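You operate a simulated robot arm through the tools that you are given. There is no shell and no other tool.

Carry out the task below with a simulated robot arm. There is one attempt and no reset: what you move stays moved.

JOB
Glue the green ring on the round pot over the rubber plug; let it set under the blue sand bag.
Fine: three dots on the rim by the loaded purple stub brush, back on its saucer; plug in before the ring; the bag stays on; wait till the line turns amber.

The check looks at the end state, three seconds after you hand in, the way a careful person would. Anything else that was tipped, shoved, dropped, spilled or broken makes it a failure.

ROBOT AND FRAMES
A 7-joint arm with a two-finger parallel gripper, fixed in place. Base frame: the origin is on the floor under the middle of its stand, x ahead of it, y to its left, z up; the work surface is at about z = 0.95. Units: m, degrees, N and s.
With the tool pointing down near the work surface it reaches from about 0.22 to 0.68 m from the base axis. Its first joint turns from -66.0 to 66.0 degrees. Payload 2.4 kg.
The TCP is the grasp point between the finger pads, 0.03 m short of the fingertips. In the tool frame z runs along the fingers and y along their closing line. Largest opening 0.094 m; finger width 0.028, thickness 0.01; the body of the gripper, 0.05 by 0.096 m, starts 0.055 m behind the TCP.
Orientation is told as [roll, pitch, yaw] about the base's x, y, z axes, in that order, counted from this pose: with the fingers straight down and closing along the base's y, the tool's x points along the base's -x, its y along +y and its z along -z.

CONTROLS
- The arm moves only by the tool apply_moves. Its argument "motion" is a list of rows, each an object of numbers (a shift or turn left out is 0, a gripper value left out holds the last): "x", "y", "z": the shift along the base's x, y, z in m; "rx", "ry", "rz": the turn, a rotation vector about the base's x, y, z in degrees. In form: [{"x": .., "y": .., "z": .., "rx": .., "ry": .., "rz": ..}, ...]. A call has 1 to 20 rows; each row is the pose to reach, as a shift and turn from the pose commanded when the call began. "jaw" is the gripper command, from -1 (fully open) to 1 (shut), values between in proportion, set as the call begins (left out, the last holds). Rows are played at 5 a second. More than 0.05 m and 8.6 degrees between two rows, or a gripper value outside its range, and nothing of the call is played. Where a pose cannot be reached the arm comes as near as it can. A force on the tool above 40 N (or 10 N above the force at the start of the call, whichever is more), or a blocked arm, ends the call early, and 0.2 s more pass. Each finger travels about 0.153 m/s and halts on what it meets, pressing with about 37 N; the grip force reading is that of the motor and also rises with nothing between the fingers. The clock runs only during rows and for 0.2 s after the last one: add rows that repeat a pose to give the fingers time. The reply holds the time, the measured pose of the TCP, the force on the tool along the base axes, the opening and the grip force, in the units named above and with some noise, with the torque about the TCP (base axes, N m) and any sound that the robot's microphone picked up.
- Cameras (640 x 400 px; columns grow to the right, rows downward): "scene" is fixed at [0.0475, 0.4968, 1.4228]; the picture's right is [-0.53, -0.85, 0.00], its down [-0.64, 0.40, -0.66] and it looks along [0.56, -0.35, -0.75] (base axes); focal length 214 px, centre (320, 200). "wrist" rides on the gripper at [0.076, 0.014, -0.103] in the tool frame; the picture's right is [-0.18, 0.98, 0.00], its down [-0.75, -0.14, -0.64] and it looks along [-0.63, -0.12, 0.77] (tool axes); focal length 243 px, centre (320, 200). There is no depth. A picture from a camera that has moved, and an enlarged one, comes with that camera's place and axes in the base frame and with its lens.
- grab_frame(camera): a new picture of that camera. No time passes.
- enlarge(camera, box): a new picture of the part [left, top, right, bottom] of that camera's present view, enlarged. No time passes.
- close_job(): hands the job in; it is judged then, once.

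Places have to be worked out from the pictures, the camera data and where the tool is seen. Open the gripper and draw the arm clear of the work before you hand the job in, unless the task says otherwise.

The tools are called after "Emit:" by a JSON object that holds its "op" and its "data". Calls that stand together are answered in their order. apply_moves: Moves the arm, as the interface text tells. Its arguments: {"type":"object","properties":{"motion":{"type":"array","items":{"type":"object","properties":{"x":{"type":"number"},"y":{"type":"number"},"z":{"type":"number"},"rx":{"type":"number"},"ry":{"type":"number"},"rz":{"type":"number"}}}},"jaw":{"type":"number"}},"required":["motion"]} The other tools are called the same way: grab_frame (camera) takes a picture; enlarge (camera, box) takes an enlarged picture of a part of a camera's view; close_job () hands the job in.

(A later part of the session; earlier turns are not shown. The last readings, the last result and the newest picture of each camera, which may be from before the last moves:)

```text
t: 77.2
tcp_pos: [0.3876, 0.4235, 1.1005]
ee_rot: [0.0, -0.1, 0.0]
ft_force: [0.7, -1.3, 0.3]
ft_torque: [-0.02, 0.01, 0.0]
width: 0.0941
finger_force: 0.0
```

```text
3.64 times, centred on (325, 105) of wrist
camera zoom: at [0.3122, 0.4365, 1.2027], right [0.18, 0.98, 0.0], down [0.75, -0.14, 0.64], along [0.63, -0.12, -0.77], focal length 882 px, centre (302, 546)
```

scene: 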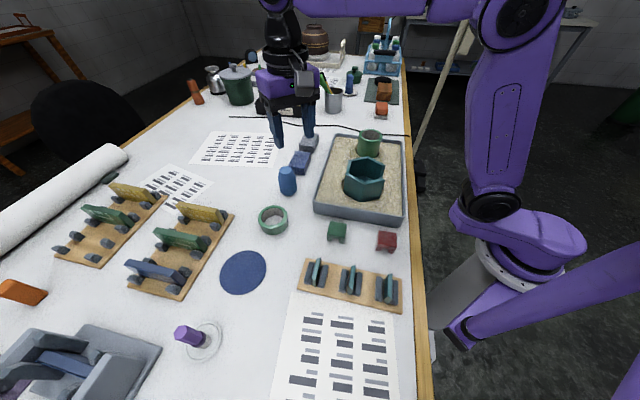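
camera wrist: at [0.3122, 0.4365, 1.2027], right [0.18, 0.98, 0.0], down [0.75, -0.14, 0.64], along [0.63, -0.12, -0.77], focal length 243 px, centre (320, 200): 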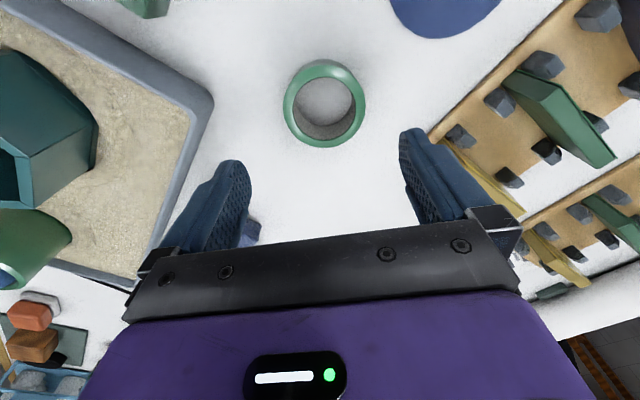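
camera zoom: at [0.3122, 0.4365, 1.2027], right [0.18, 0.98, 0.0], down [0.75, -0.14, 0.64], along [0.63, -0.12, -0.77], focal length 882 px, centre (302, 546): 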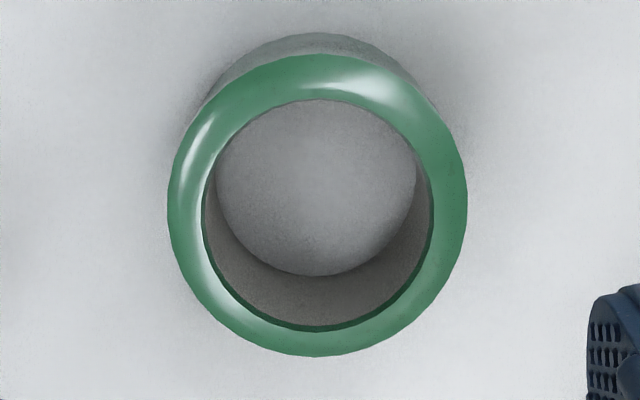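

Ring centre is about 3.6 mm to +y of the TCP; outer diameter about 72 mm. I'll correct and descend so the fingertips reach the lower part of the ring without touching the table.

Emit:
{"op": "apply_moves", "data": {"motion": [{"x": 0.001, "y": 0.0036, "z": -0.02}, {"x": 0.001, "y": 0.0036, "z": -0.06}, {"x": 0.001, "y": 0.0036, "z": -0.09}, {"x": 0.001, "y": 0.0036, "z": -0.107}, {"x": 0.001, "y": 0.0036, "z": -0.107}]}}

Emit:
{"op": "grab_frame", "data": {"camera": "wrist"}}

Emit:
{"op": "enlarge", "data": {"camera": "scene", "box": [210, 160, 340, 260]}}

```text
t: 78.4
tcp_pos: [0.3886, 0.4265, 0.9943]
ee_rot: [0.1, 0.0, -0.1]
ft_force: [-0.7, -0.3, 0.7]
ft_torque: [0.0, 0.04, 0.01]
width: 0.0942
finger_force: 0.1
```

```text
taken
camera wrist: at [0.3123, 0.4394, 1.0956], right [0.18, 0.98, 0.0], down [0.75, -0.14, 0.64], along [0.63, -0.12, -0.77], focal length 243 px, centre (320, 200)
```

wrist: 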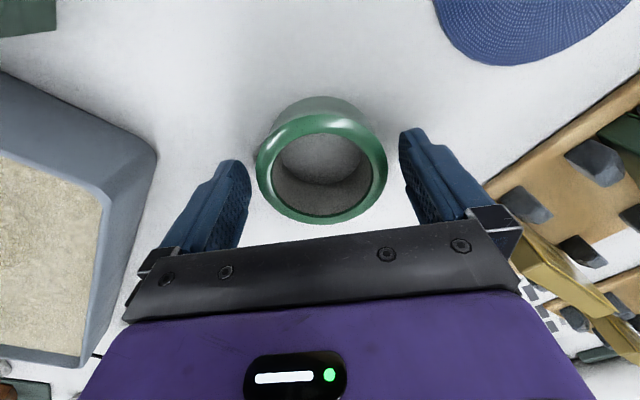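

```text
4.00 times, centred on (275, 210) of scene
camera zoom: at [0.0475, 0.4968, 1.4228], right [-0.53, -0.85, 0.0], down [-0.64, 0.4, -0.66], along [0.56, -0.35, -0.75], focal length 858 px, centre (500, 160)
```

zoom: 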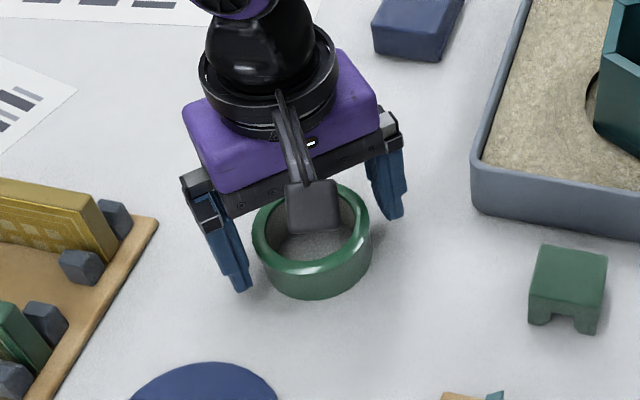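

The ring is centred between the fingers. I'll lower 4 mm more and close gently on it.

Emit:
{"op": "apply_moves", "data": {"motion": [{"y": 0.0005, "z": -0.004}, {"y": 0.0005, "z": -0.004}]}}

Emit:
{"op": "apply_moves", "data": {"motion": [{"z": 0.0}, {"z": 0.0}, {"z": 0.0}, {"z": 0.0}], "jaw": 1}}

Emit:
{"op": "grab_frame", "data": {"camera": "wrist"}}

```text
t: 79.0
tcp_pos: [0.3886, 0.4249, 0.9899]
ee_rot: [0.0, -0.1, 0.0]
ft_force: [-0.1, -0.8, 0.9]
ft_torque: [0.01, 0.01, -0.02]
width: 0.0941
finger_force: 0.1
```

```text
t: 80.0
tcp_pos: [0.3888, 0.4261, 0.9904]
ee_rot: [0.0, -0.1, 0.0]
ft_force: [0.3, -0.4, 0.1]
ft_torque: [0.02, 0.04, -0.03]
width: 0.07
finger_force: 36.9
```

```text
taken
camera wrist: at [0.3124, 0.44, 1.0917], right [0.18, 0.98, 0.0], down [0.75, -0.14, 0.64], along [0.63, -0.12, -0.77], focal length 243 px, centre (320, 200)
```

wrist: 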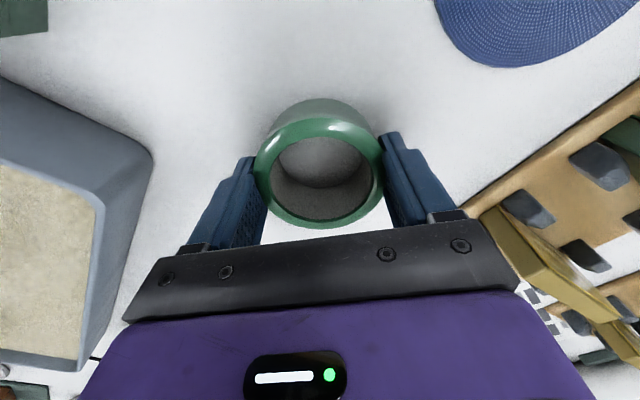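

Emit:
{"op": "enlarge", "data": {"camera": "wrist", "box": [240, 90, 400, 240]}}

Emit:
{"op": "apply_moves", "data": {"motion": [{"z": 0.01}, {"z": 0.03}, {"z": 0.05}, {"z": 0.05}]}}

Emit:
{"op": "grab_frame", "data": {"camera": "scene"}}

```text
2.67 times, centred on (320, 165) of wrist
camera zoom: at [0.3124, 0.44, 1.0917], right [0.18, 0.98, 0.0], down [0.75, -0.14, 0.64], along [0.63, -0.12, -0.77], focal length 647 px, centre (320, 293)
```

zoom: 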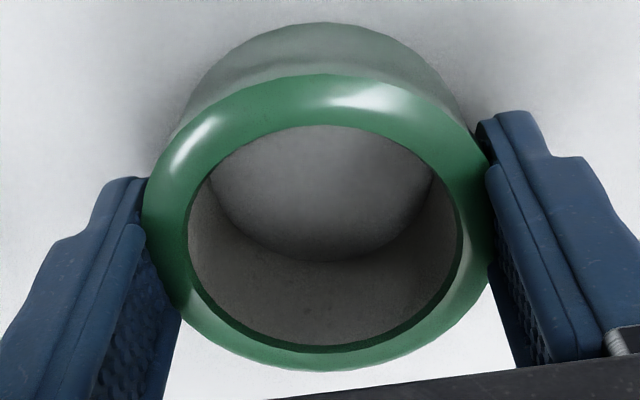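

```text
t: 81.0
tcp_pos: [0.3888, 0.4267, 1.0417]
ee_rot: [0.1, 0.0, 0.1]
ft_force: [0.1, -0.1, -0.9]
ft_torque: [-0.02, -0.03, -0.04]
width: 0.0704
finger_force: 37.1
```

```text
taken
```

scene: 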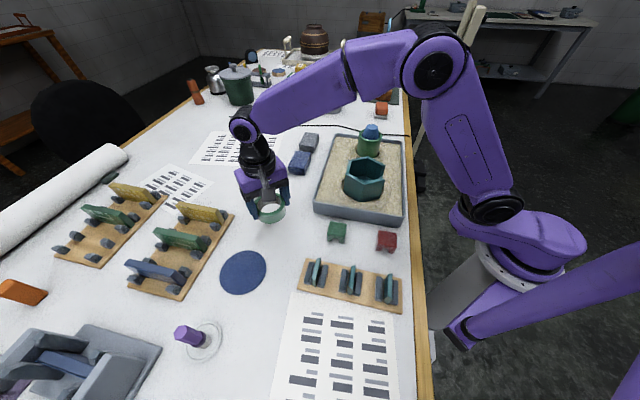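

The ring is held, 70 mm across and centred on the TCP to within about 1 mm. I'll raise it and carry it over the pot.

Emit:
{"op": "apply_moves", "data": {"motion": [{"z": 0.045}, {"z": 0.09}, {"z": 0.135}, {"z": 0.158}, {"x": 0.0077, "y": -0.041, "z": 0.158}, {"x": 0.0154, "y": -0.082, "z": 0.158}, {"x": 0.0231, "y": -0.123, "z": 0.158}, {"x": 0.0308, "y": -0.164, "z": 0.158}, {"x": 0.0384, "y": -0.205, "z": 0.158}, {"x": 0.0461, "y": -0.246, "z": 0.158}, {"x": 0.0538, "y": -0.287, "z": 0.158}, {"x": 0.0615, "y": -0.328, "z": 0.158}, {"x": 0.0692, "y": -0.369, "z": 0.158}, {"x": 0.0692, "y": -0.369, "z": 0.158}]}}

Emit:
{"op": "grab_frame", "data": {"camera": "wrist"}}

Emit:
{"op": "enlarge", "data": {"camera": "scene", "box": [330, 70, 420, 160]}}

```text
t: 84.0
tcp_pos: [0.4582, 0.0562, 1.1985]
ee_rot: [0.1, 0.0, 0.0]
ft_force: [0.2, 0.7, -1.3]
ft_torque: [-0.01, 0.0, -0.01]
width: 0.0699
finger_force: 36.7
```

```text
taken
camera wrist: at [0.3825, 0.0697, 1.3001], right [0.18, 0.98, 0.0], down [0.75, -0.14, 0.64], along [0.63, -0.12, -0.77], focal length 243 px, centre (320, 200)
```

wrist: 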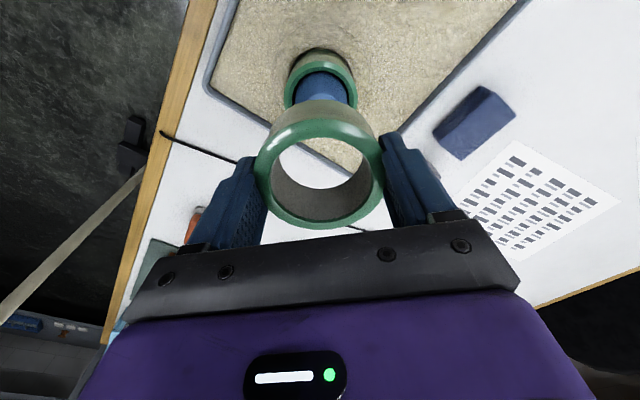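

```text
4.44 times, centred on (375, 115) of scene
camera zoom: at [0.0475, 0.4968, 1.4228], right [-0.53, -0.85, 0.0], down [-0.64, 0.4, -0.66], along [0.56, -0.35, -0.75], focal length 953 px, centre (76, 578)
```

zoom: 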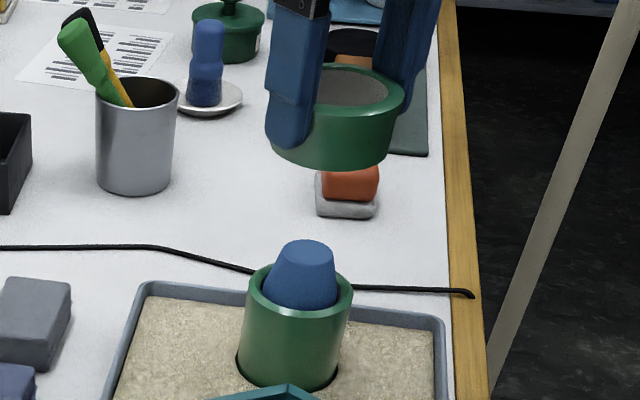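

Emit:
{"op": "enlarge", "data": {"camera": "wrist", "box": [260, 35, 380, 155]}}

Emit:
{"op": "enlarge", "data": {"camera": "wrist", "box": [245, 90, 395, 240]}}

```text
3.33 times, centred on (320, 95) of wrist
camera zoom: at [0.3825, 0.0697, 1.3001], right [0.18, 0.98, 0.0], down [0.75, -0.14, 0.64], along [0.63, -0.12, -0.77], focal length 809 px, centre (320, 550)
```

zoom: 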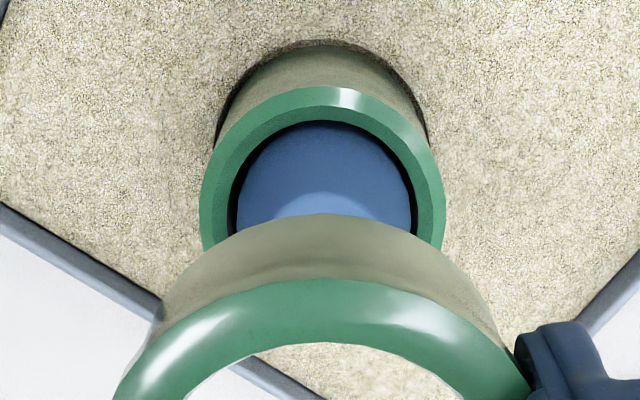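

```text
2.67 times, centred on (320, 165) of wrist
camera zoom: at [0.3825, 0.0697, 1.3001], right [0.18, 0.98, 0.0], down [0.75, -0.14, 0.64], along [0.63, -0.12, -0.77], focal length 647 px, centre (320, 293)
```

zoom: 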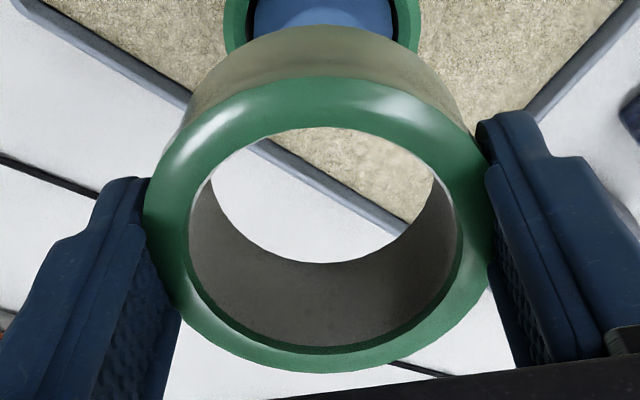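

Alignment is within about 0.6 mm. I'll correct slightly and lower the ring over the plug to just above the rim.

Emit:
{"op": "apply_moves", "data": {"motion": [{"x": 0.0005, "y": 0.0007, "z": -0.03}, {"x": 0.0005, "y": 0.0007, "z": -0.055}, {"x": 0.0005, "y": 0.0007, "z": -0.075}, {"x": 0.0005, "y": 0.0007, "z": -0.086}, {"x": 0.0005, "y": 0.0007, "z": -0.086}]}}

Emit:
{"op": "enlarge", "data": {"camera": "scene", "box": [340, 100, 400, 160]}}

Emit:
{"op": "enlarge", "data": {"camera": "wrist", "box": [245, 70, 395, 220]}}

```text
t: 85.2
tcp_pos: [0.458, 0.058, 1.1121]
ee_rot: [0.0, 0.0, 0.0]
ft_force: [-0.2, 1.0, -1.1]
ft_torque: [0.0, 0.0, 0.01]
width: 0.0701
finger_force: 37.4
```

```text
6.67 times, centred on (370, 130) of scene
camera zoom: at [0.0475, 0.4968, 1.4228], right [-0.53, -0.85, 0.0], down [-0.64, 0.4, -0.66], along [0.56, -0.35, -0.75], focal length 1430 px, centre (-13, 667)
```

zoom: 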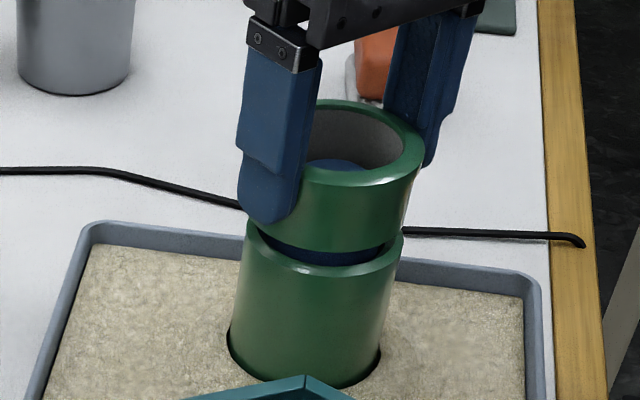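

```text
2.67 times, centred on (320, 145) of wrist
camera zoom: at [0.3823, 0.0719, 1.2135], right [0.18, 0.98, 0.0], down [0.75, -0.14, 0.64], along [0.63, -0.12, -0.77], focal length 647 px, centre (320, 347)
```

zoom: 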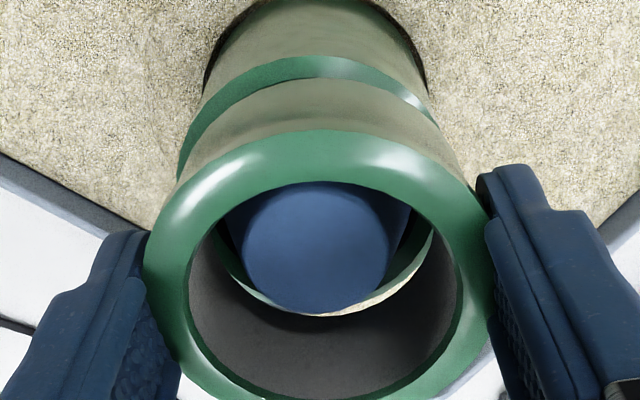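

Well aligned over the plug. Lowering the last millimetres onto the rim.

Emit:
{"op": "apply_moves", "data": {"motion": [{"z": -0.003}, {"z": -0.006}, {"z": -0.008}, {"z": -0.008}]}}

Emit:
{"op": "enlarge", "data": {"camera": "scene", "box": [345, 110, 395, 160]}}

```text
t: 86.2
tcp_pos: [0.4592, 0.0584, 1.1059]
ee_rot: [0.0, -0.1, 0.0]
ft_force: [0.0, -0.6, -1.5]
ft_torque: [0.01, -0.01, 0.02]
width: 0.07
finger_force: 36.8
```

```text
8.00 times, centred on (370, 135) of scene
camera zoom: at [0.0475, 0.4968, 1.4228], right [-0.53, -0.85, 0.0], down [-0.64, 0.4, -0.66], along [0.56, -0.35, -0.75], focal length 1716 px, centre (-80, 720)
```

zoom: 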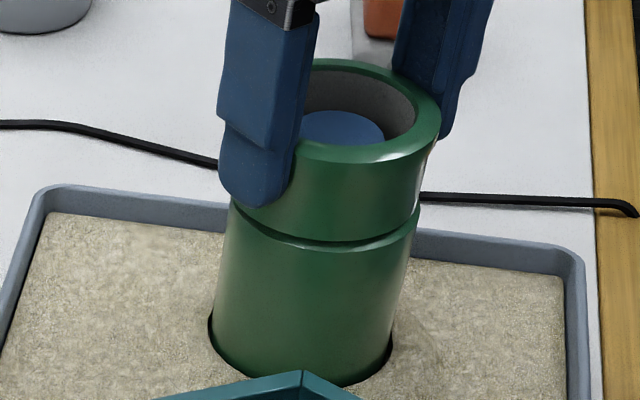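

Emit:
{"op": "apply_moves", "data": {"motion": [{"z": -0.001}, {"z": -0.0018}, {"z": -0.0025}, {"z": -0.0025}]}}

Emit:
{"op": "enlarge", "data": {"camera": "scene", "box": [345, 110, 395, 160]}}

```text
t: 87.2
tcp_pos: [0.4584, 0.059, 1.1019]
ee_rot: [0.0, 0.0, 0.0]
ft_force: [-0.7, -1.6, -0.6]
ft_torque: [-0.03, 0.07, 0.01]
width: 0.0697
finger_force: 37.1
```

```text
8.00 times, centred on (370, 135) of scene
camera zoom: at [0.0475, 0.4968, 1.4228], right [-0.53, -0.85, 0.0], down [-0.64, 0.4, -0.66], along [0.56, -0.35, -0.75], focal length 1716 px, centre (-80, 720)
```

zoom: 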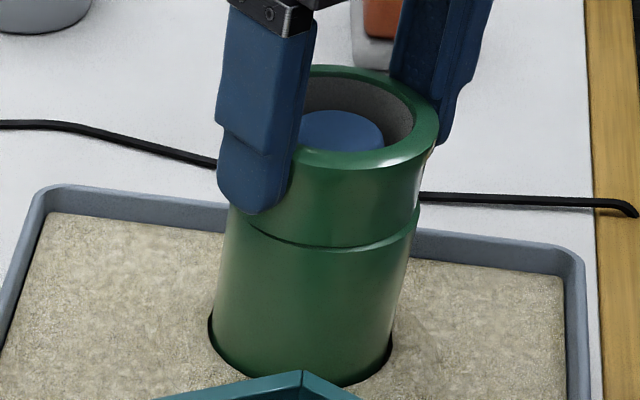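

Emit:
{"op": "apply_moves", "data": {"motion": [{"z": -0.0005}, {"z": -0.001}, {"z": -0.001}]}}

Emit:
{"op": "enlarge", "data": {"camera": "scene", "box": [350, 120, 390, 160]}}

```text
t: 88.0
tcp_pos: [0.4585, 0.0575, 1.1008]
ee_rot: [0.1, 0.0, 0.1]
ft_force: [-0.8, -1.4, 0.2]
ft_torque: [-0.01, 0.05, 0.02]
width: 0.0698
finger_force: 36.4
```

```text
10.00 times, centred on (370, 140) of scene
camera zoom: at [0.0474, 0.4968, 1.4228], right [-0.53, -0.85, 0.0], down [-0.64, 0.4, -0.66], along [0.56, -0.35, -0.75], focal length 2145 px, centre (-180, 800)
```

zoom: 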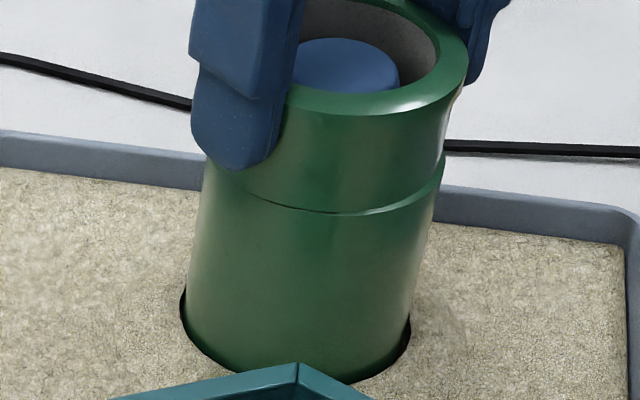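

Emit:
{"op": "apply_moves", "data": {"motion": [{"z": -0.0005}, {"z": -0.001}, {"z": -0.001}]}}

Emit:
{"op": "enlarge", "data": {"camera": "scene", "box": [350, 120, 390, 160]}}

Emit:
{"op": "enlarge", "data": {"camera": "wrist", "box": [245, 70, 395, 220]}}

```text
t: 88.8
tcp_pos: [0.4587, 0.0574, 1.1001]
ee_rot: [0.1, 0.0, 0.0]
ft_force: [-1.9, -0.2, 9.5]
ft_torque: [-0.24, 0.22, -0.08]
width: 0.0701
finger_force: 37.3
```

```text
10.00 times, centred on (370, 140) of scene
camera zoom: at [0.0473, 0.4968, 1.4228], right [-0.53, -0.85, 0.0], down [-0.64, 0.4, -0.66], along [0.56, -0.35, -0.75], focal length 2145 px, centre (-180, 800)
```

zoom: 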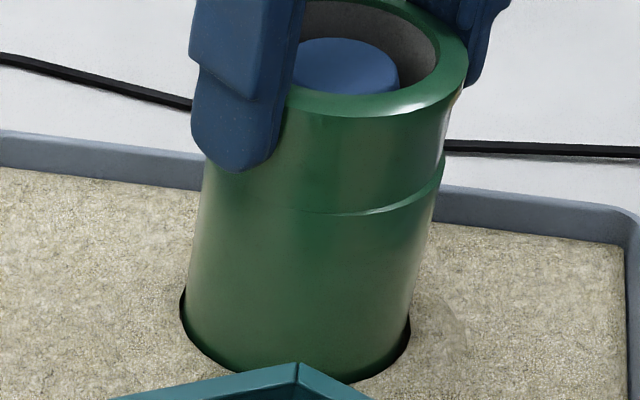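

```text
2.67 times, centred on (320, 145) of wrist
camera zoom: at [0.3823, 0.0716, 1.2017], right [0.18, 0.98, 0.0], down [0.75, -0.14, 0.64], along [0.63, -0.12, -0.77], focal length 647 px, centre (320, 347)
```

zoom: 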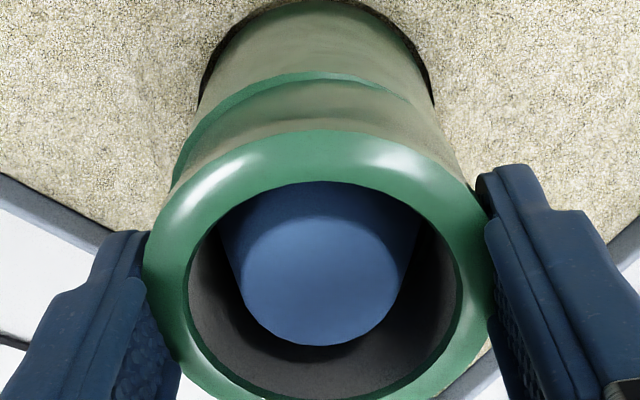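

The ring is on the rim (9.5 N). I'll ease off the pressure slightly, then release it.

Emit:
{"op": "apply_moves", "data": {"motion": [{"z": 0.0003}, {"z": 0.0003}]}}

Emit:
{"op": "apply_moves", "data": {"motion": [{"z": 0.0}, {"z": 0.0}, {"z": 0.0}], "jaw": -0.8}}

Emit:
{"op": "enlarge", "data": {"camera": "scene", "box": [345, 110, 395, 160]}}

Emit:
{"op": "enlarge", "data": {"camera": "wrist", "box": [245, 70, 395, 220]}}

```text
t: 89.4
tcp_pos: [0.4582, 0.0589, 1.1005]
ee_rot: [0.0, -0.1, 0.0]
ft_force: [-1.9, -0.9, 12.4]
ft_torque: [-0.32, 0.21, -0.08]
width: 0.0699
finger_force: 37.1
```

```text
t: 90.2
tcp_pos: [0.4588, 0.0578, 1.0994]
ee_rot: [0.0, 0.1, 0.0]
ft_force: [0.1, -0.2, 0.3]
ft_torque: [0.0, 0.0, -0.01]
width: 0.0848
finger_force: 0.1
```

```text
8.00 times, centred on (370, 135) of scene
camera zoom: at [0.0475, 0.4968, 1.4228], right [-0.53, -0.85, 0.0], down [-0.64, 0.4, -0.66], along [0.56, -0.35, -0.75], focal length 1716 px, centre (-80, 720)
```

zoom: 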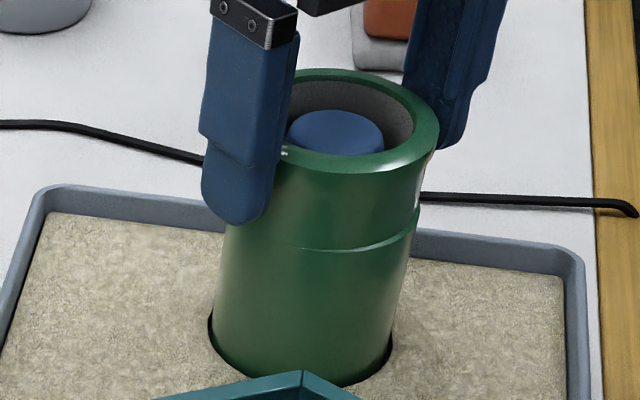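

```text
2.67 times, centred on (320, 145) of wrist
camera zoom: at [0.3824, 0.0717, 1.2013], right [0.18, 0.98, 0.0], down [0.75, -0.14, 0.64], along [0.63, -0.12, -0.77], focal length 647 px, centre (320, 347)
```

zoom: 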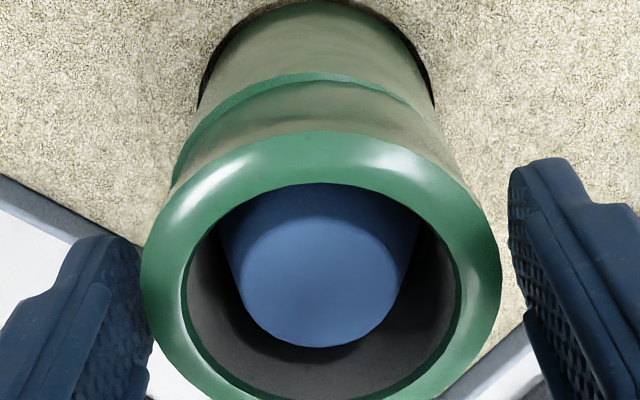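

Emit:
{"op": "enlarge", "data": {"camera": "scene", "box": [357, 135, 387, 155]}}

Emit:
{"op": "enlarge", "data": {"camera": "wrist", "box": [270, 90, 360, 150]}}

```text
16.00 times, centred on (372, 145) of scene
camera zoom: at [0.0475, 0.4968, 1.4228], right [-0.53, -0.85, 0.0], down [-0.64, 0.4, -0.66], along [0.56, -0.35, -0.75], focal length 3432 px, centre (-512, 1080)
```

zoom: 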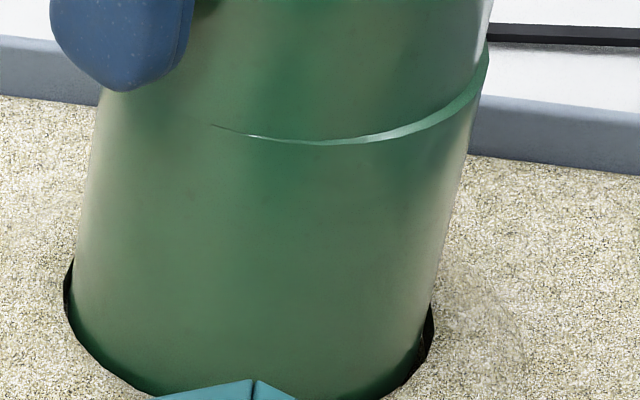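

```text
6.67 times, centred on (315, 120) of wrist
camera zoom: at [0.3824, 0.0717, 1.2013], right [0.18, 0.98, 0.0], down [0.75, -0.14, 0.64], along [0.63, -0.12, -0.77], focal length 1618 px, centre (353, 733)
```

zoom: 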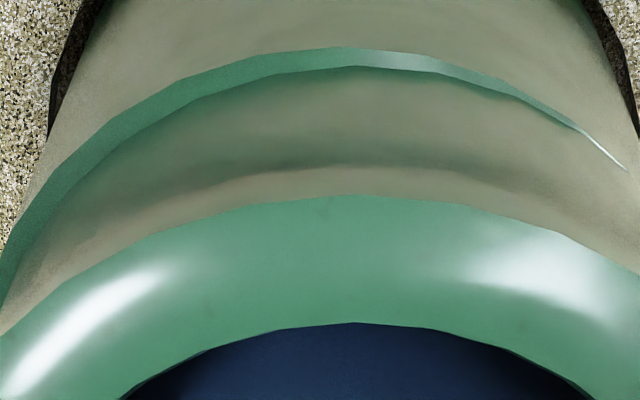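

The pot's bevel shows as a crescent on the near-left side, so the ring may sit 1–3 mm off toward +x/+y. I'll lift the open gripper clear and look from above to measure it.

Emit:
{"op": "apply_moves", "data": {"motion": [{"z": 0.02}, {"z": 0.05}, {"z": 0.09}, {"x": -0.03, "z": 0.11}, {"x": -0.05, "z": 0.12}, {"x": -0.05, "z": 0.12}]}}

Emit:
{"op": "enlarge", "data": {"camera": "wrist", "box": [280, 80, 380, 180]}}

Emit:
{"op": "enlarge", "data": {"camera": "scene", "box": [345, 115, 395, 165]}}

```text
t: 91.6
tcp_pos: [0.4083, 0.0587, 1.2204]
ee_rot: [0.0, 0.0, -0.1]
ft_force: [0.4, 0.1, -0.3]
ft_torque: [-0.01, -0.03, 0.04]
width: 0.0844
finger_force: 0.1
```

```text
4.00 times, centred on (330, 130) of wrist
camera zoom: at [0.3324, 0.0723, 1.3217], right [0.18, 0.98, 0.0], down [0.75, -0.14, 0.64], along [0.63, -0.12, -0.77], focal length 970 px, centre (280, 480)
```

zoom: 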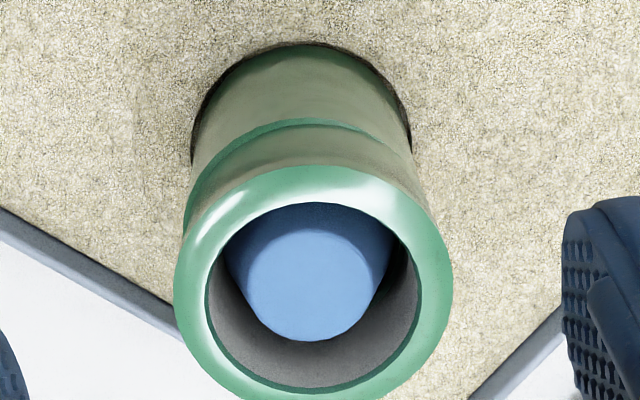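

```text
8.00 times, centred on (370, 140) of scene
camera zoom: at [0.0475, 0.4968, 1.4228], right [-0.53, -0.85, 0.0], down [-0.64, 0.4, -0.66], along [0.56, -0.35, -0.75], focal length 1716 px, centre (-80, 680)
```

zoom: 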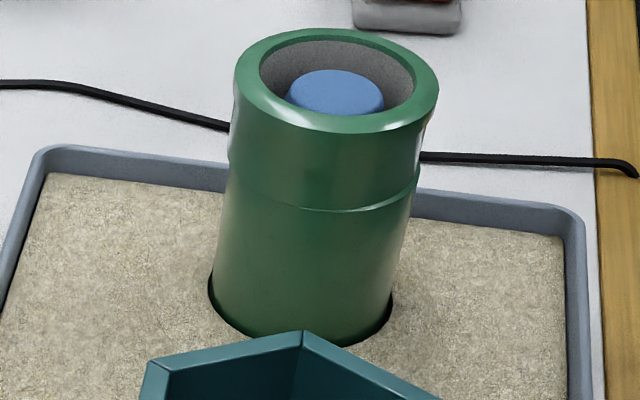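

Emit:
{"op": "enlarge", "data": {"camera": "scene", "box": [352, 122, 372, 150]}}

Emit:
{"op": "enlarge", "data": {"camera": "scene", "box": [370, 122, 390, 150]}}

Emit:
{"op": "enlarge", "data": {"camera": "wrist", "box": [288, 95, 348, 155]}}

```text
14.29 times, centred on (362, 136) of scene
camera zoom: at [0.0475, 0.4968, 1.4228], right [-0.53, -0.85, 0.0], down [-0.64, 0.4, -0.66], along [0.56, -0.35, -0.75], focal length 3064 px, centre (-280, 1114)
```

zoom: 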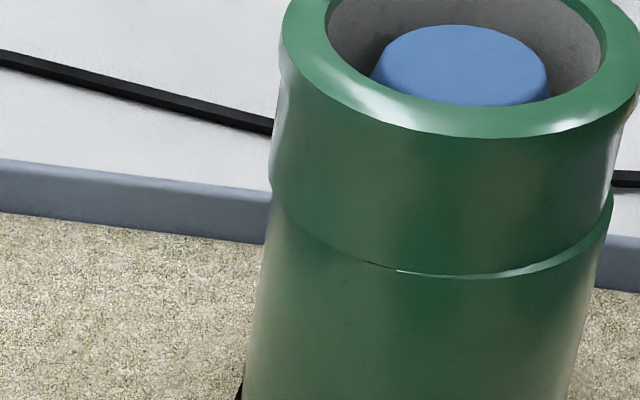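

```text
14.29 times, centred on (380, 136) of scene
camera zoom: at [0.0475, 0.4968, 1.4228], right [-0.53, -0.85, 0.0], down [-0.64, 0.4, -0.66], along [0.56, -0.35, -0.75], focal length 3064 px, centre (-537, 1114)
```

zoom: 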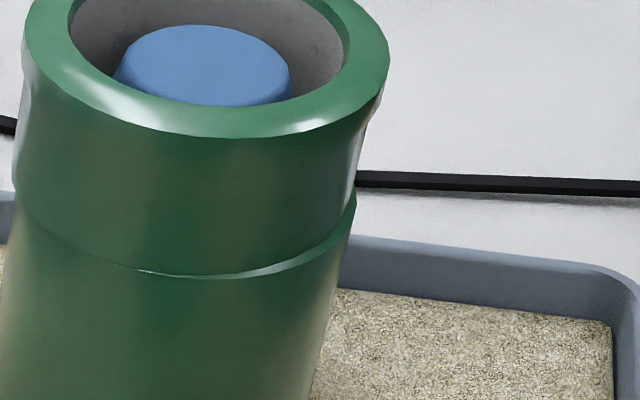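

```text
6.67 times, centred on (318, 125) of wrist
camera zoom: at [0.3324, 0.0723, 1.3217], right [0.18, 0.98, 0.0], down [0.75, -0.14, 0.64], along [0.63, -0.12, -0.77], focal length 1618 px, centre (333, 700)
```

zoom: 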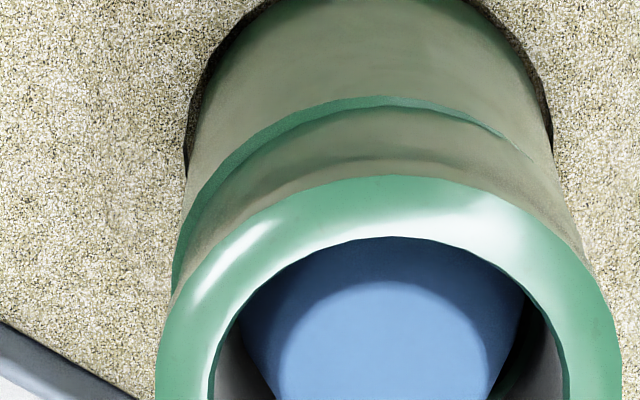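

From both views, the ring is about 1.5 mm off toward +x/+y, while the glue is still wet. I'll go back down, re-grip it with the TCP shifted to the pot axis, and slide it into line.

Emit:
{"op": "apply_moves", "data": {"motion": [{"x": 0.025, "y": -0.0013, "z": -0.01}, {"x": 0.05, "y": -0.0013, "z": -0.03}, {"x": 0.05, "y": -0.0013, "z": -0.065}, {"x": 0.05, "y": -0.0013, "z": -0.1}, {"x": 0.05, "y": -0.0013, "z": -0.118}, {"x": 0.05, "y": -0.0013, "z": -0.118}]}}

Emit:
{"op": "enlarge", "data": {"camera": "wrist", "box": [245, 70, 395, 220]}}

```text
t: 93.0
tcp_pos: [0.4574, 0.0568, 1.1021]
ee_rot: [0.0, 0.0, 0.0]
ft_force: [-0.2, 0.0, 0.3]
ft_torque: [0.0, -0.01, 0.03]
width: 0.0845
finger_force: 0.0
```

```text
2.67 times, centred on (320, 145) of wrist
camera zoom: at [0.382, 0.0712, 1.2038], right [0.18, 0.98, 0.0], down [0.75, -0.14, 0.64], along [0.63, -0.12, -0.77], focal length 647 px, centre (320, 347)
```

zoom: 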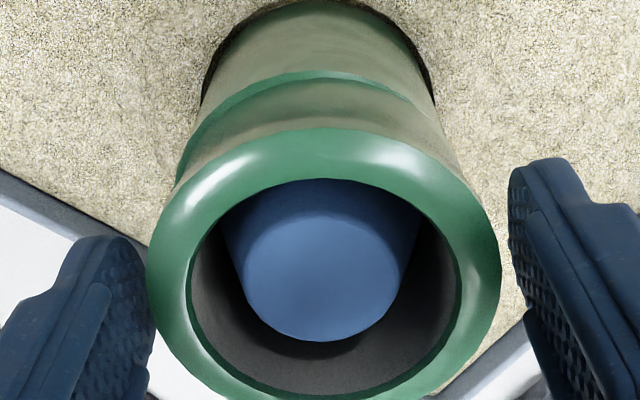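

Emit:
{"op": "apply_moves", "data": {"motion": [{"z": 0.0}, {"z": 0.0}, {"z": 0.0}], "jaw": 1}}

Emit:
{"op": "apply_moves", "data": {"motion": [{"x": -0.0006}, {"x": -0.001}, {"x": -0.001}]}}

Emit:
{"op": "enlarge", "data": {"camera": "wrist", "box": [270, 80, 370, 150]}}

Emit:
{"op": "enlarge", "data": {"camera": "scene", "box": [350, 122, 390, 152]}}

```text
t: 93.8
tcp_pos: [0.4588, 0.0585, 1.1022]
ee_rot: [0.0, 0.0, 0.0]
ft_force: [-0.3, 0.4, -0.5]
ft_torque: [-0.03, 0.01, 0.01]
width: 0.0699
finger_force: 36.9
```

```text
t: 94.6
tcp_pos: [0.4575, 0.058, 1.1029]
ee_rot: [0.0, -0.1, 0.0]
ft_force: [-0.9, -0.9, 0.4]
ft_torque: [-0.03, 0.03, 0.04]
width: 0.07
finger_force: 37.1
```

```text
5.71 times, centred on (320, 115) of wrist
camera zoom: at [0.3811, 0.0709, 1.2038], right [0.18, 0.98, 0.0], down [0.75, -0.14, 0.64], along [0.63, -0.12, -0.77], focal length 1386 px, centre (320, 686)
```

zoom: 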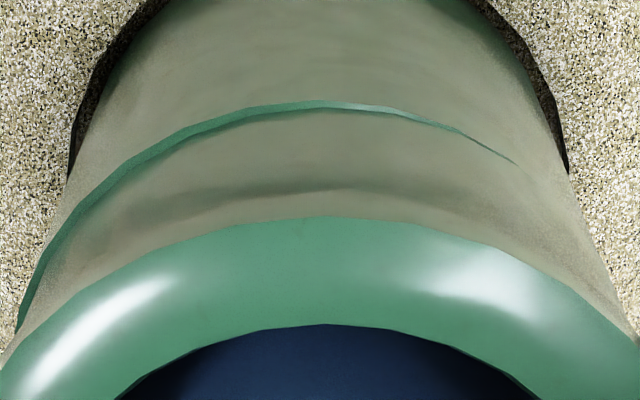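

```text
13.33 times, centred on (370, 137) of scene
camera zoom: at [0.0475, 0.4968, 1.4228], right [-0.53, -0.85, 0.0], down [-0.64, 0.4, -0.66], along [0.56, -0.35, -0.75], focal length 2860 px, centre (-347, 1040)
```

zoom: 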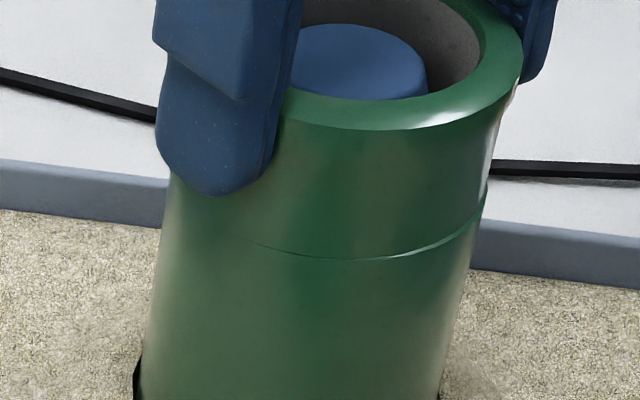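

The crescent has shrunk and is nearly even. One more 1 mm slide in −y.

Emit:
{"op": "apply_moves", "data": {"motion": [{"y": -0.0006}, {"y": -0.0011}, {"y": -0.0011}]}}

Emit:
{"op": "enlarge", "data": {"camera": "wrist", "box": [270, 80, 370, 150]}}

Emit:
{"op": "enlarge", "data": {"camera": "scene", "box": [350, 122, 390, 152]}}

```text
t: 95.4
tcp_pos: [0.4583, 0.0566, 1.1033]
ee_rot: [0.1, 0.0, 0.0]
ft_force: [0.7, -0.1, 0.5]
ft_torque: [0.03, 0.0, -0.01]
width: 0.0701
finger_force: 37.7
```

```text
5.71 times, centred on (320, 115) of wrist
camera zoom: at [0.3812, 0.0697, 1.2039], right [0.18, 0.98, 0.0], down [0.75, -0.14, 0.64], along [0.63, -0.12, -0.77], focal length 1386 px, centre (320, 686)
```

zoom: 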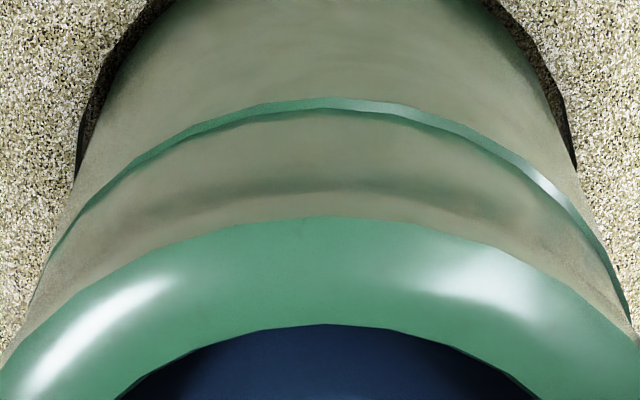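

```text
13.33 times, centred on (370, 137) of scene
camera zoom: at [0.0475, 0.4968, 1.4228], right [-0.53, -0.85, 0.0], down [-0.64, 0.4, -0.66], along [0.56, -0.35, -0.75], focal length 2860 px, centre (-347, 1040)
```

zoom: 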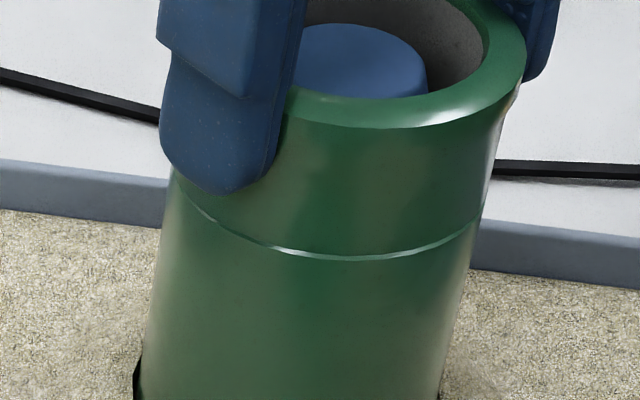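

The bevel is now even all round, so the ring is concentric. I'll release it and rise.

Emit:
{"op": "apply_moves", "data": {"motion": [{"z": 0.0}, {"z": 0.0}, {"z": 0.0}], "jaw": -0.9}}

Emit:
{"op": "apply_moves", "data": {"motion": [{"z": 0.02}, {"z": 0.05}, {"z": 0.09}, {"z": 0.12}, {"x": 0.0, "y": 0.04, "z": 0.12}, {"x": 0.0, "y": 0.085, "z": 0.12}, {"x": -0.01, "y": 0.13, "z": 0.12}, {"x": -0.02, "y": 0.175, "z": 0.12}, {"x": -0.02, "y": 0.19, "z": 0.12}, {"x": -0.02, "y": 0.19, "z": 0.12}]}}

Emit:
{"op": "grab_frame", "data": {"camera": "wrist"}}

Emit:
{"op": "grab_frame", "data": {"camera": "scene"}}

Emit:
{"op": "enlarge", "data": {"camera": "scene", "box": [345, 115, 395, 165]}}

```text
t: 96.2
tcp_pos: [0.4561, 0.0576, 1.1036]
ee_rot: [0.0, 0.0, 0.0]
ft_force: [0.0, 0.2, -0.5]
ft_torque: [0.02, 0.02, 0.01]
width: 0.0892
finger_force: 0.2
```

```text
t: 98.4
tcp_pos: [0.4369, 0.2468, 1.2216]
ee_rot: [0.1, -0.1, 0.1]
ft_force: [0.2, -0.2, 0.2]
ft_torque: [0.01, 0.0, -0.01]
width: 0.0894
finger_force: 0.1
```

```text
taken
camera wrist: at [0.3613, 0.2598, 1.3241], right [0.18, 0.98, 0.0], down [0.75, -0.14, 0.64], along [0.63, -0.12, -0.77], focal length 243 px, centre (320, 200)
```

wrist: 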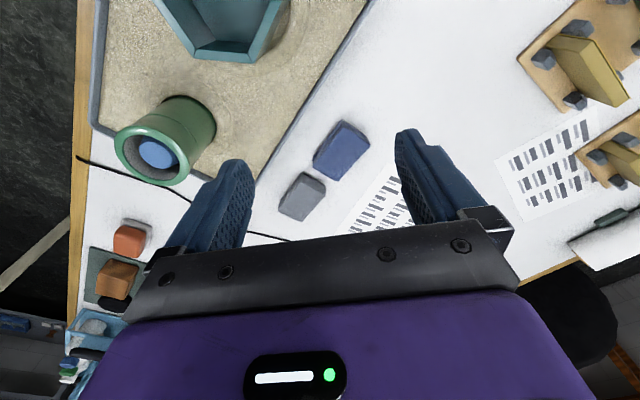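

```text
taken
```

scene: 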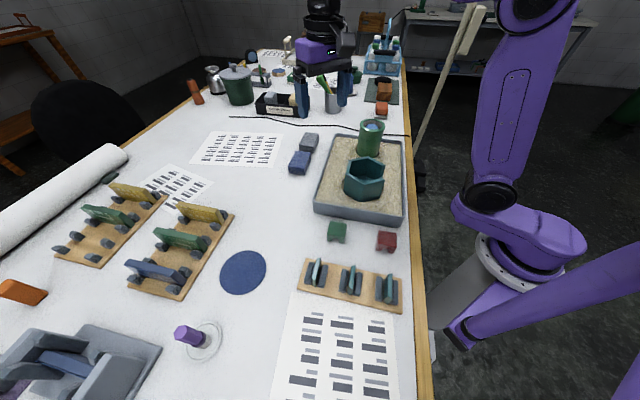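

```text
8.00 times, centred on (370, 140) of scene
camera zoom: at [0.0475, 0.4969, 1.4228], right [-0.53, -0.85, 0.0], down [-0.64, 0.4, -0.66], along [0.56, -0.35, -0.75], focal length 1716 px, centre (-80, 680)
```

zoom: 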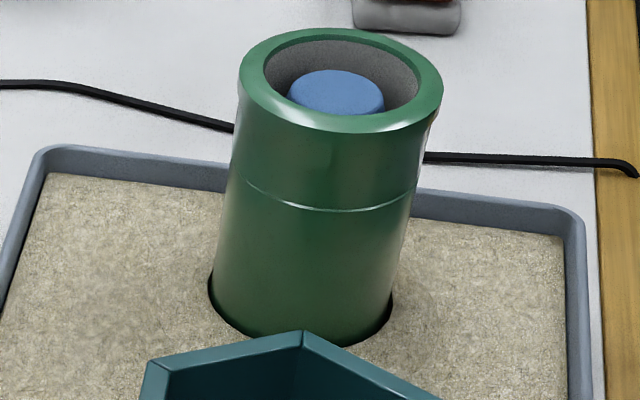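

The ring sits true on the pot, with the plug top recessed inside it. Now I'll measure the blue bag.

Emit:
{"op": "enlarge", "data": {"camera": "wrist", "box": [270, 105, 390, 225]}}

Emit:
{"op": "enlarge", "data": {"camera": "scene", "box": [275, 125, 330, 180]}}

```text
3.33 times, centred on (330, 165) of wrist
camera zoom: at [0.3613, 0.2598, 1.3241], right [0.18, 0.98, 0.0], down [0.75, -0.14, 0.64], along [0.63, -0.12, -0.77], focal length 809 px, centre (287, 317)
```

zoom: 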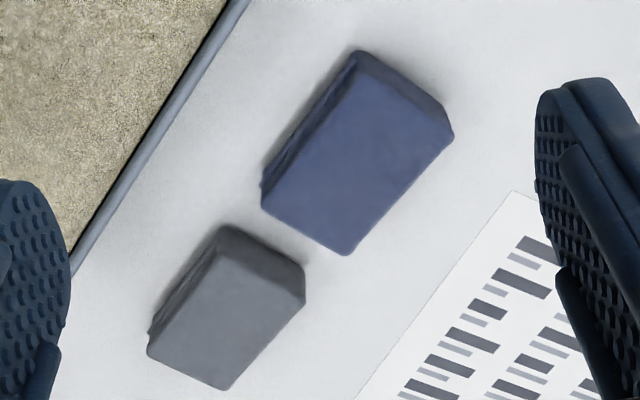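

```text
7.27 times, centred on (302, 152) of scene
camera zoom: at [0.0475, 0.4969, 1.4228], right [-0.53, -0.85, 0.0], down [-0.64, 0.4, -0.66], along [0.56, -0.35, -0.75], focal length 1560 px, centre (447, 546)
```

zoom: 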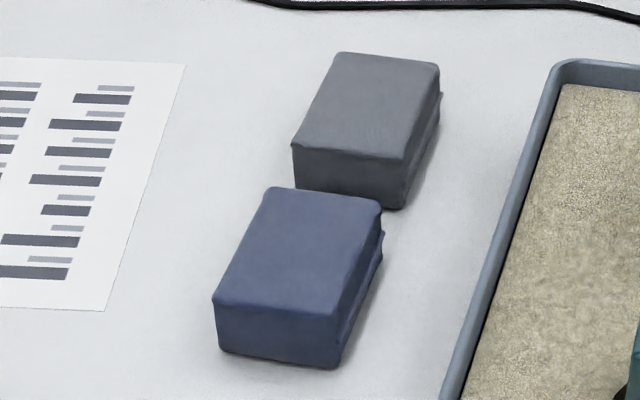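

The blue bag is about 0.055 × 0.081 × 0.035 m, centred near (0.559, 0.255), with its short axis at 48°. I'll move above it with yaw −42° so the jaws close across the short side.

Emit:
{"op": "apply_moves", "data": {"motion": [{"x": 0.02, "y": 0.001, "z": -0.01, "rz": -7}, {"x": 0.041, "y": 0.003, "z": -0.025, "rz": -14}, {"x": 0.061, "y": 0.004, "z": -0.045, "rz": -21}, {"x": 0.081, "y": 0.005, "z": -0.07, "rz": -28}, {"x": 0.101, "y": 0.007, "z": -0.095, "rz": -35}, {"x": 0.1216, "y": 0.008, "z": -0.12, "rz": -42}, {"x": 0.1216, "y": 0.008, "z": -0.12, "rz": -42}], "jaw": -1}}

Emit:
{"op": "grab_frame", "data": {"camera": "wrist"}}

Emit:
{"op": "enlarge", "data": {"camera": "scene", "box": [260, 100, 350, 190]}}

```text
t: 100.0
tcp_pos: [0.5616, 0.2538, 1.1021]
ee_rot: [0.1, 0.0, -42.0]
ft_force: [-0.1, -0.6, -0.7]
ft_torque: [-0.01, 0.02, 0.0]
width: 0.0937
finger_force: 0.1
```

```text
taken
camera wrist: at [0.5134, 0.3146, 1.203], right [0.8, 0.61, 0.0], down [0.46, -0.61, 0.64], along [0.39, -0.51, -0.77], focal length 243 px, centre (320, 200)
```

wrist: 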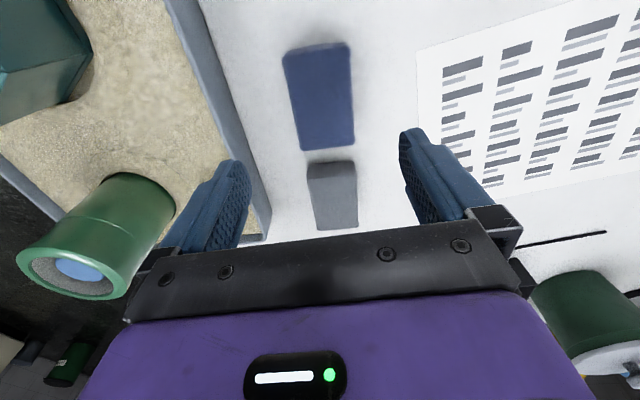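

```text
4.44 times, centred on (305, 145) of scene
camera zoom: at [0.0475, 0.4968, 1.4228], right [-0.53, -0.85, 0.0], down [-0.64, 0.4, -0.66], along [0.56, -0.35, -0.75], focal length 953 px, centre (387, 444)
```

zoom: 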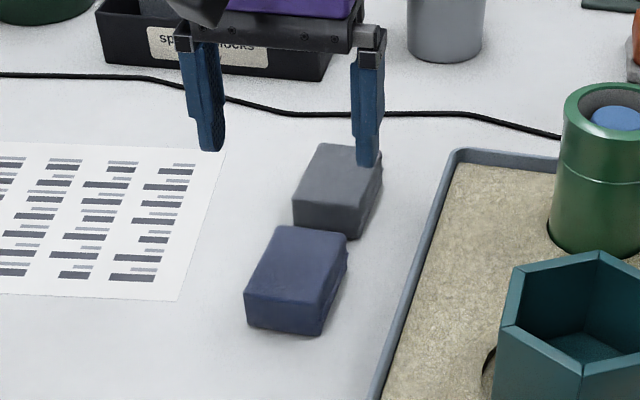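

Emit:
{"op": "enlarge", "data": {"camera": "wrist", "box": [260, 30, 390, 160]}}

```text
3.08 times, centred on (325, 95) of wrist
camera zoom: at [0.5134, 0.3146, 1.203], right [0.8, 0.61, 0.0], down [0.46, -0.61, 0.64], along [0.39, -0.51, -0.77], focal length 746 px, centre (305, 523)
```

zoom: 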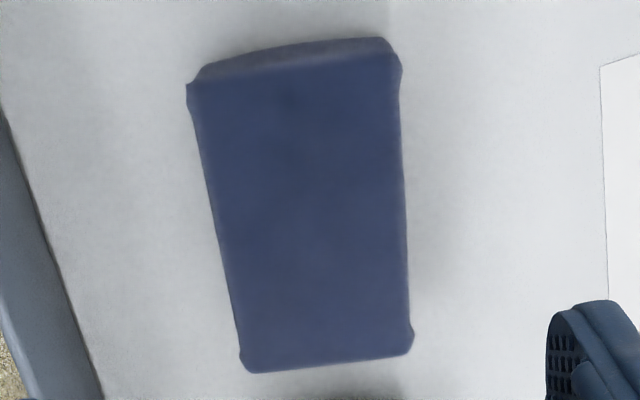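

The bag centre is 4.5 mm off in y and its long axis is at about −45°. I'll correct both and descend to grip its upper part.

Emit:
{"op": "apply_moves", "data": {"motion": [{"x": -0.0006, "y": 0.0045, "z": -0.03, "rz": -3}, {"x": -0.0006, "y": 0.0045, "z": -0.065, "rz": -3}, {"x": -0.0006, "y": 0.0045, "z": -0.095, "rz": -3}, {"x": -0.0006, "y": 0.0045, "z": -0.108, "rz": -3}, {"x": -0.0006, "y": 0.0045, "z": -0.108, "rz": -3}]}}

Emit:
{"op": "grab_frame", "data": {"camera": "wrist"}}

Emit:
{"op": "enlarge", "data": {"camera": "scene", "box": [265, 110, 345, 190]}}

```text
t: 101.2
tcp_pos: [0.5583, 0.2584, 0.9956]
ee_rot: [0.1, 0.0, -45.1]
ft_force: [0.3, 0.0, -0.2]
ft_torque: [0.01, -0.05, 0.02]
width: 0.0941
finger_force: 0.2
```

```text
taken
camera wrist: at [0.5143, 0.3221, 1.0953], right [0.83, 0.56, 0.0], down [0.43, -0.63, 0.64], along [0.36, -0.53, -0.77], focal length 243 px, centre (320, 200)
```

wrist: 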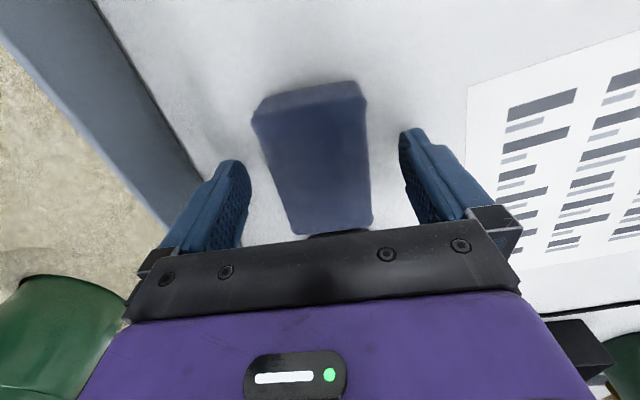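

```text
5.00 times, centred on (305, 150) of scene
camera zoom: at [0.0475, 0.4968, 1.4228], right [-0.53, -0.85, 0.0], down [-0.64, 0.4, -0.66], along [0.56, -0.35, -0.75], focal length 1072 px, centre (395, 450)
```

zoom: 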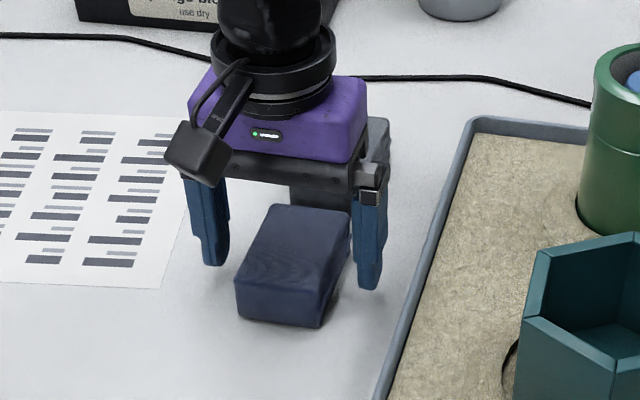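

Emit:
{"op": "apply_moves", "data": {"motion": [{"z": 0.0}, {"z": 0.0}, {"z": 0.0}, {"z": 0.0}], "jaw": 1}}

Emit:
{"op": "apply_moves", "data": {"motion": [{"z": 0.008}, {"z": 0.02}, {"z": 0.04}, {"z": 0.04}]}}

Emit:
{"op": "enlarge", "data": {"camera": "scene", "box": [265, 105, 345, 185]}}

Emit:
{"op": "grab_frame", "data": {"camera": "wrist"}}

```text
t: 102.2
tcp_pos: [0.5589, 0.2599, 0.9943]
ee_rot: [0.0, 0.0, -45.0]
ft_force: [0.4, 0.3, 0.5]
ft_torque: [0.02, -0.03, -0.01]
width: 0.0575
finger_force: 37.2
```

```text
t: 103.2
tcp_pos: [0.5589, 0.258, 1.0347]
ee_rot: [0.1, 0.0, -45.0]
ft_force: [-0.3, 1.0, -2.7]
ft_torque: [0.03, 0.03, -0.03]
width: 0.0572
finger_force: 37.0
```

```text
5.00 times, centred on (305, 145) of scene
camera zoom: at [0.0475, 0.4969, 1.4228], right [-0.53, -0.85, 0.0], down [-0.64, 0.4, -0.66], along [0.56, -0.35, -0.75], focal length 1072 px, centre (395, 475)
```

zoom: 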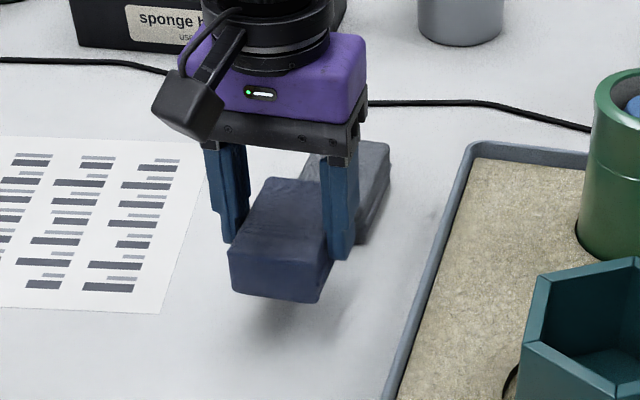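

```text
taken
camera wrist: at [0.5147, 0.3215, 1.1358], right [0.83, 0.56, 0.0], down [0.43, -0.63, 0.64], along [0.36, -0.53, -0.77], focal length 243 px, centre (320, 200)
```

wrist: 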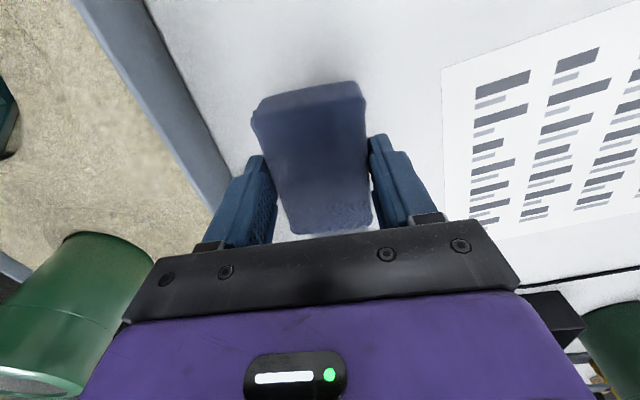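

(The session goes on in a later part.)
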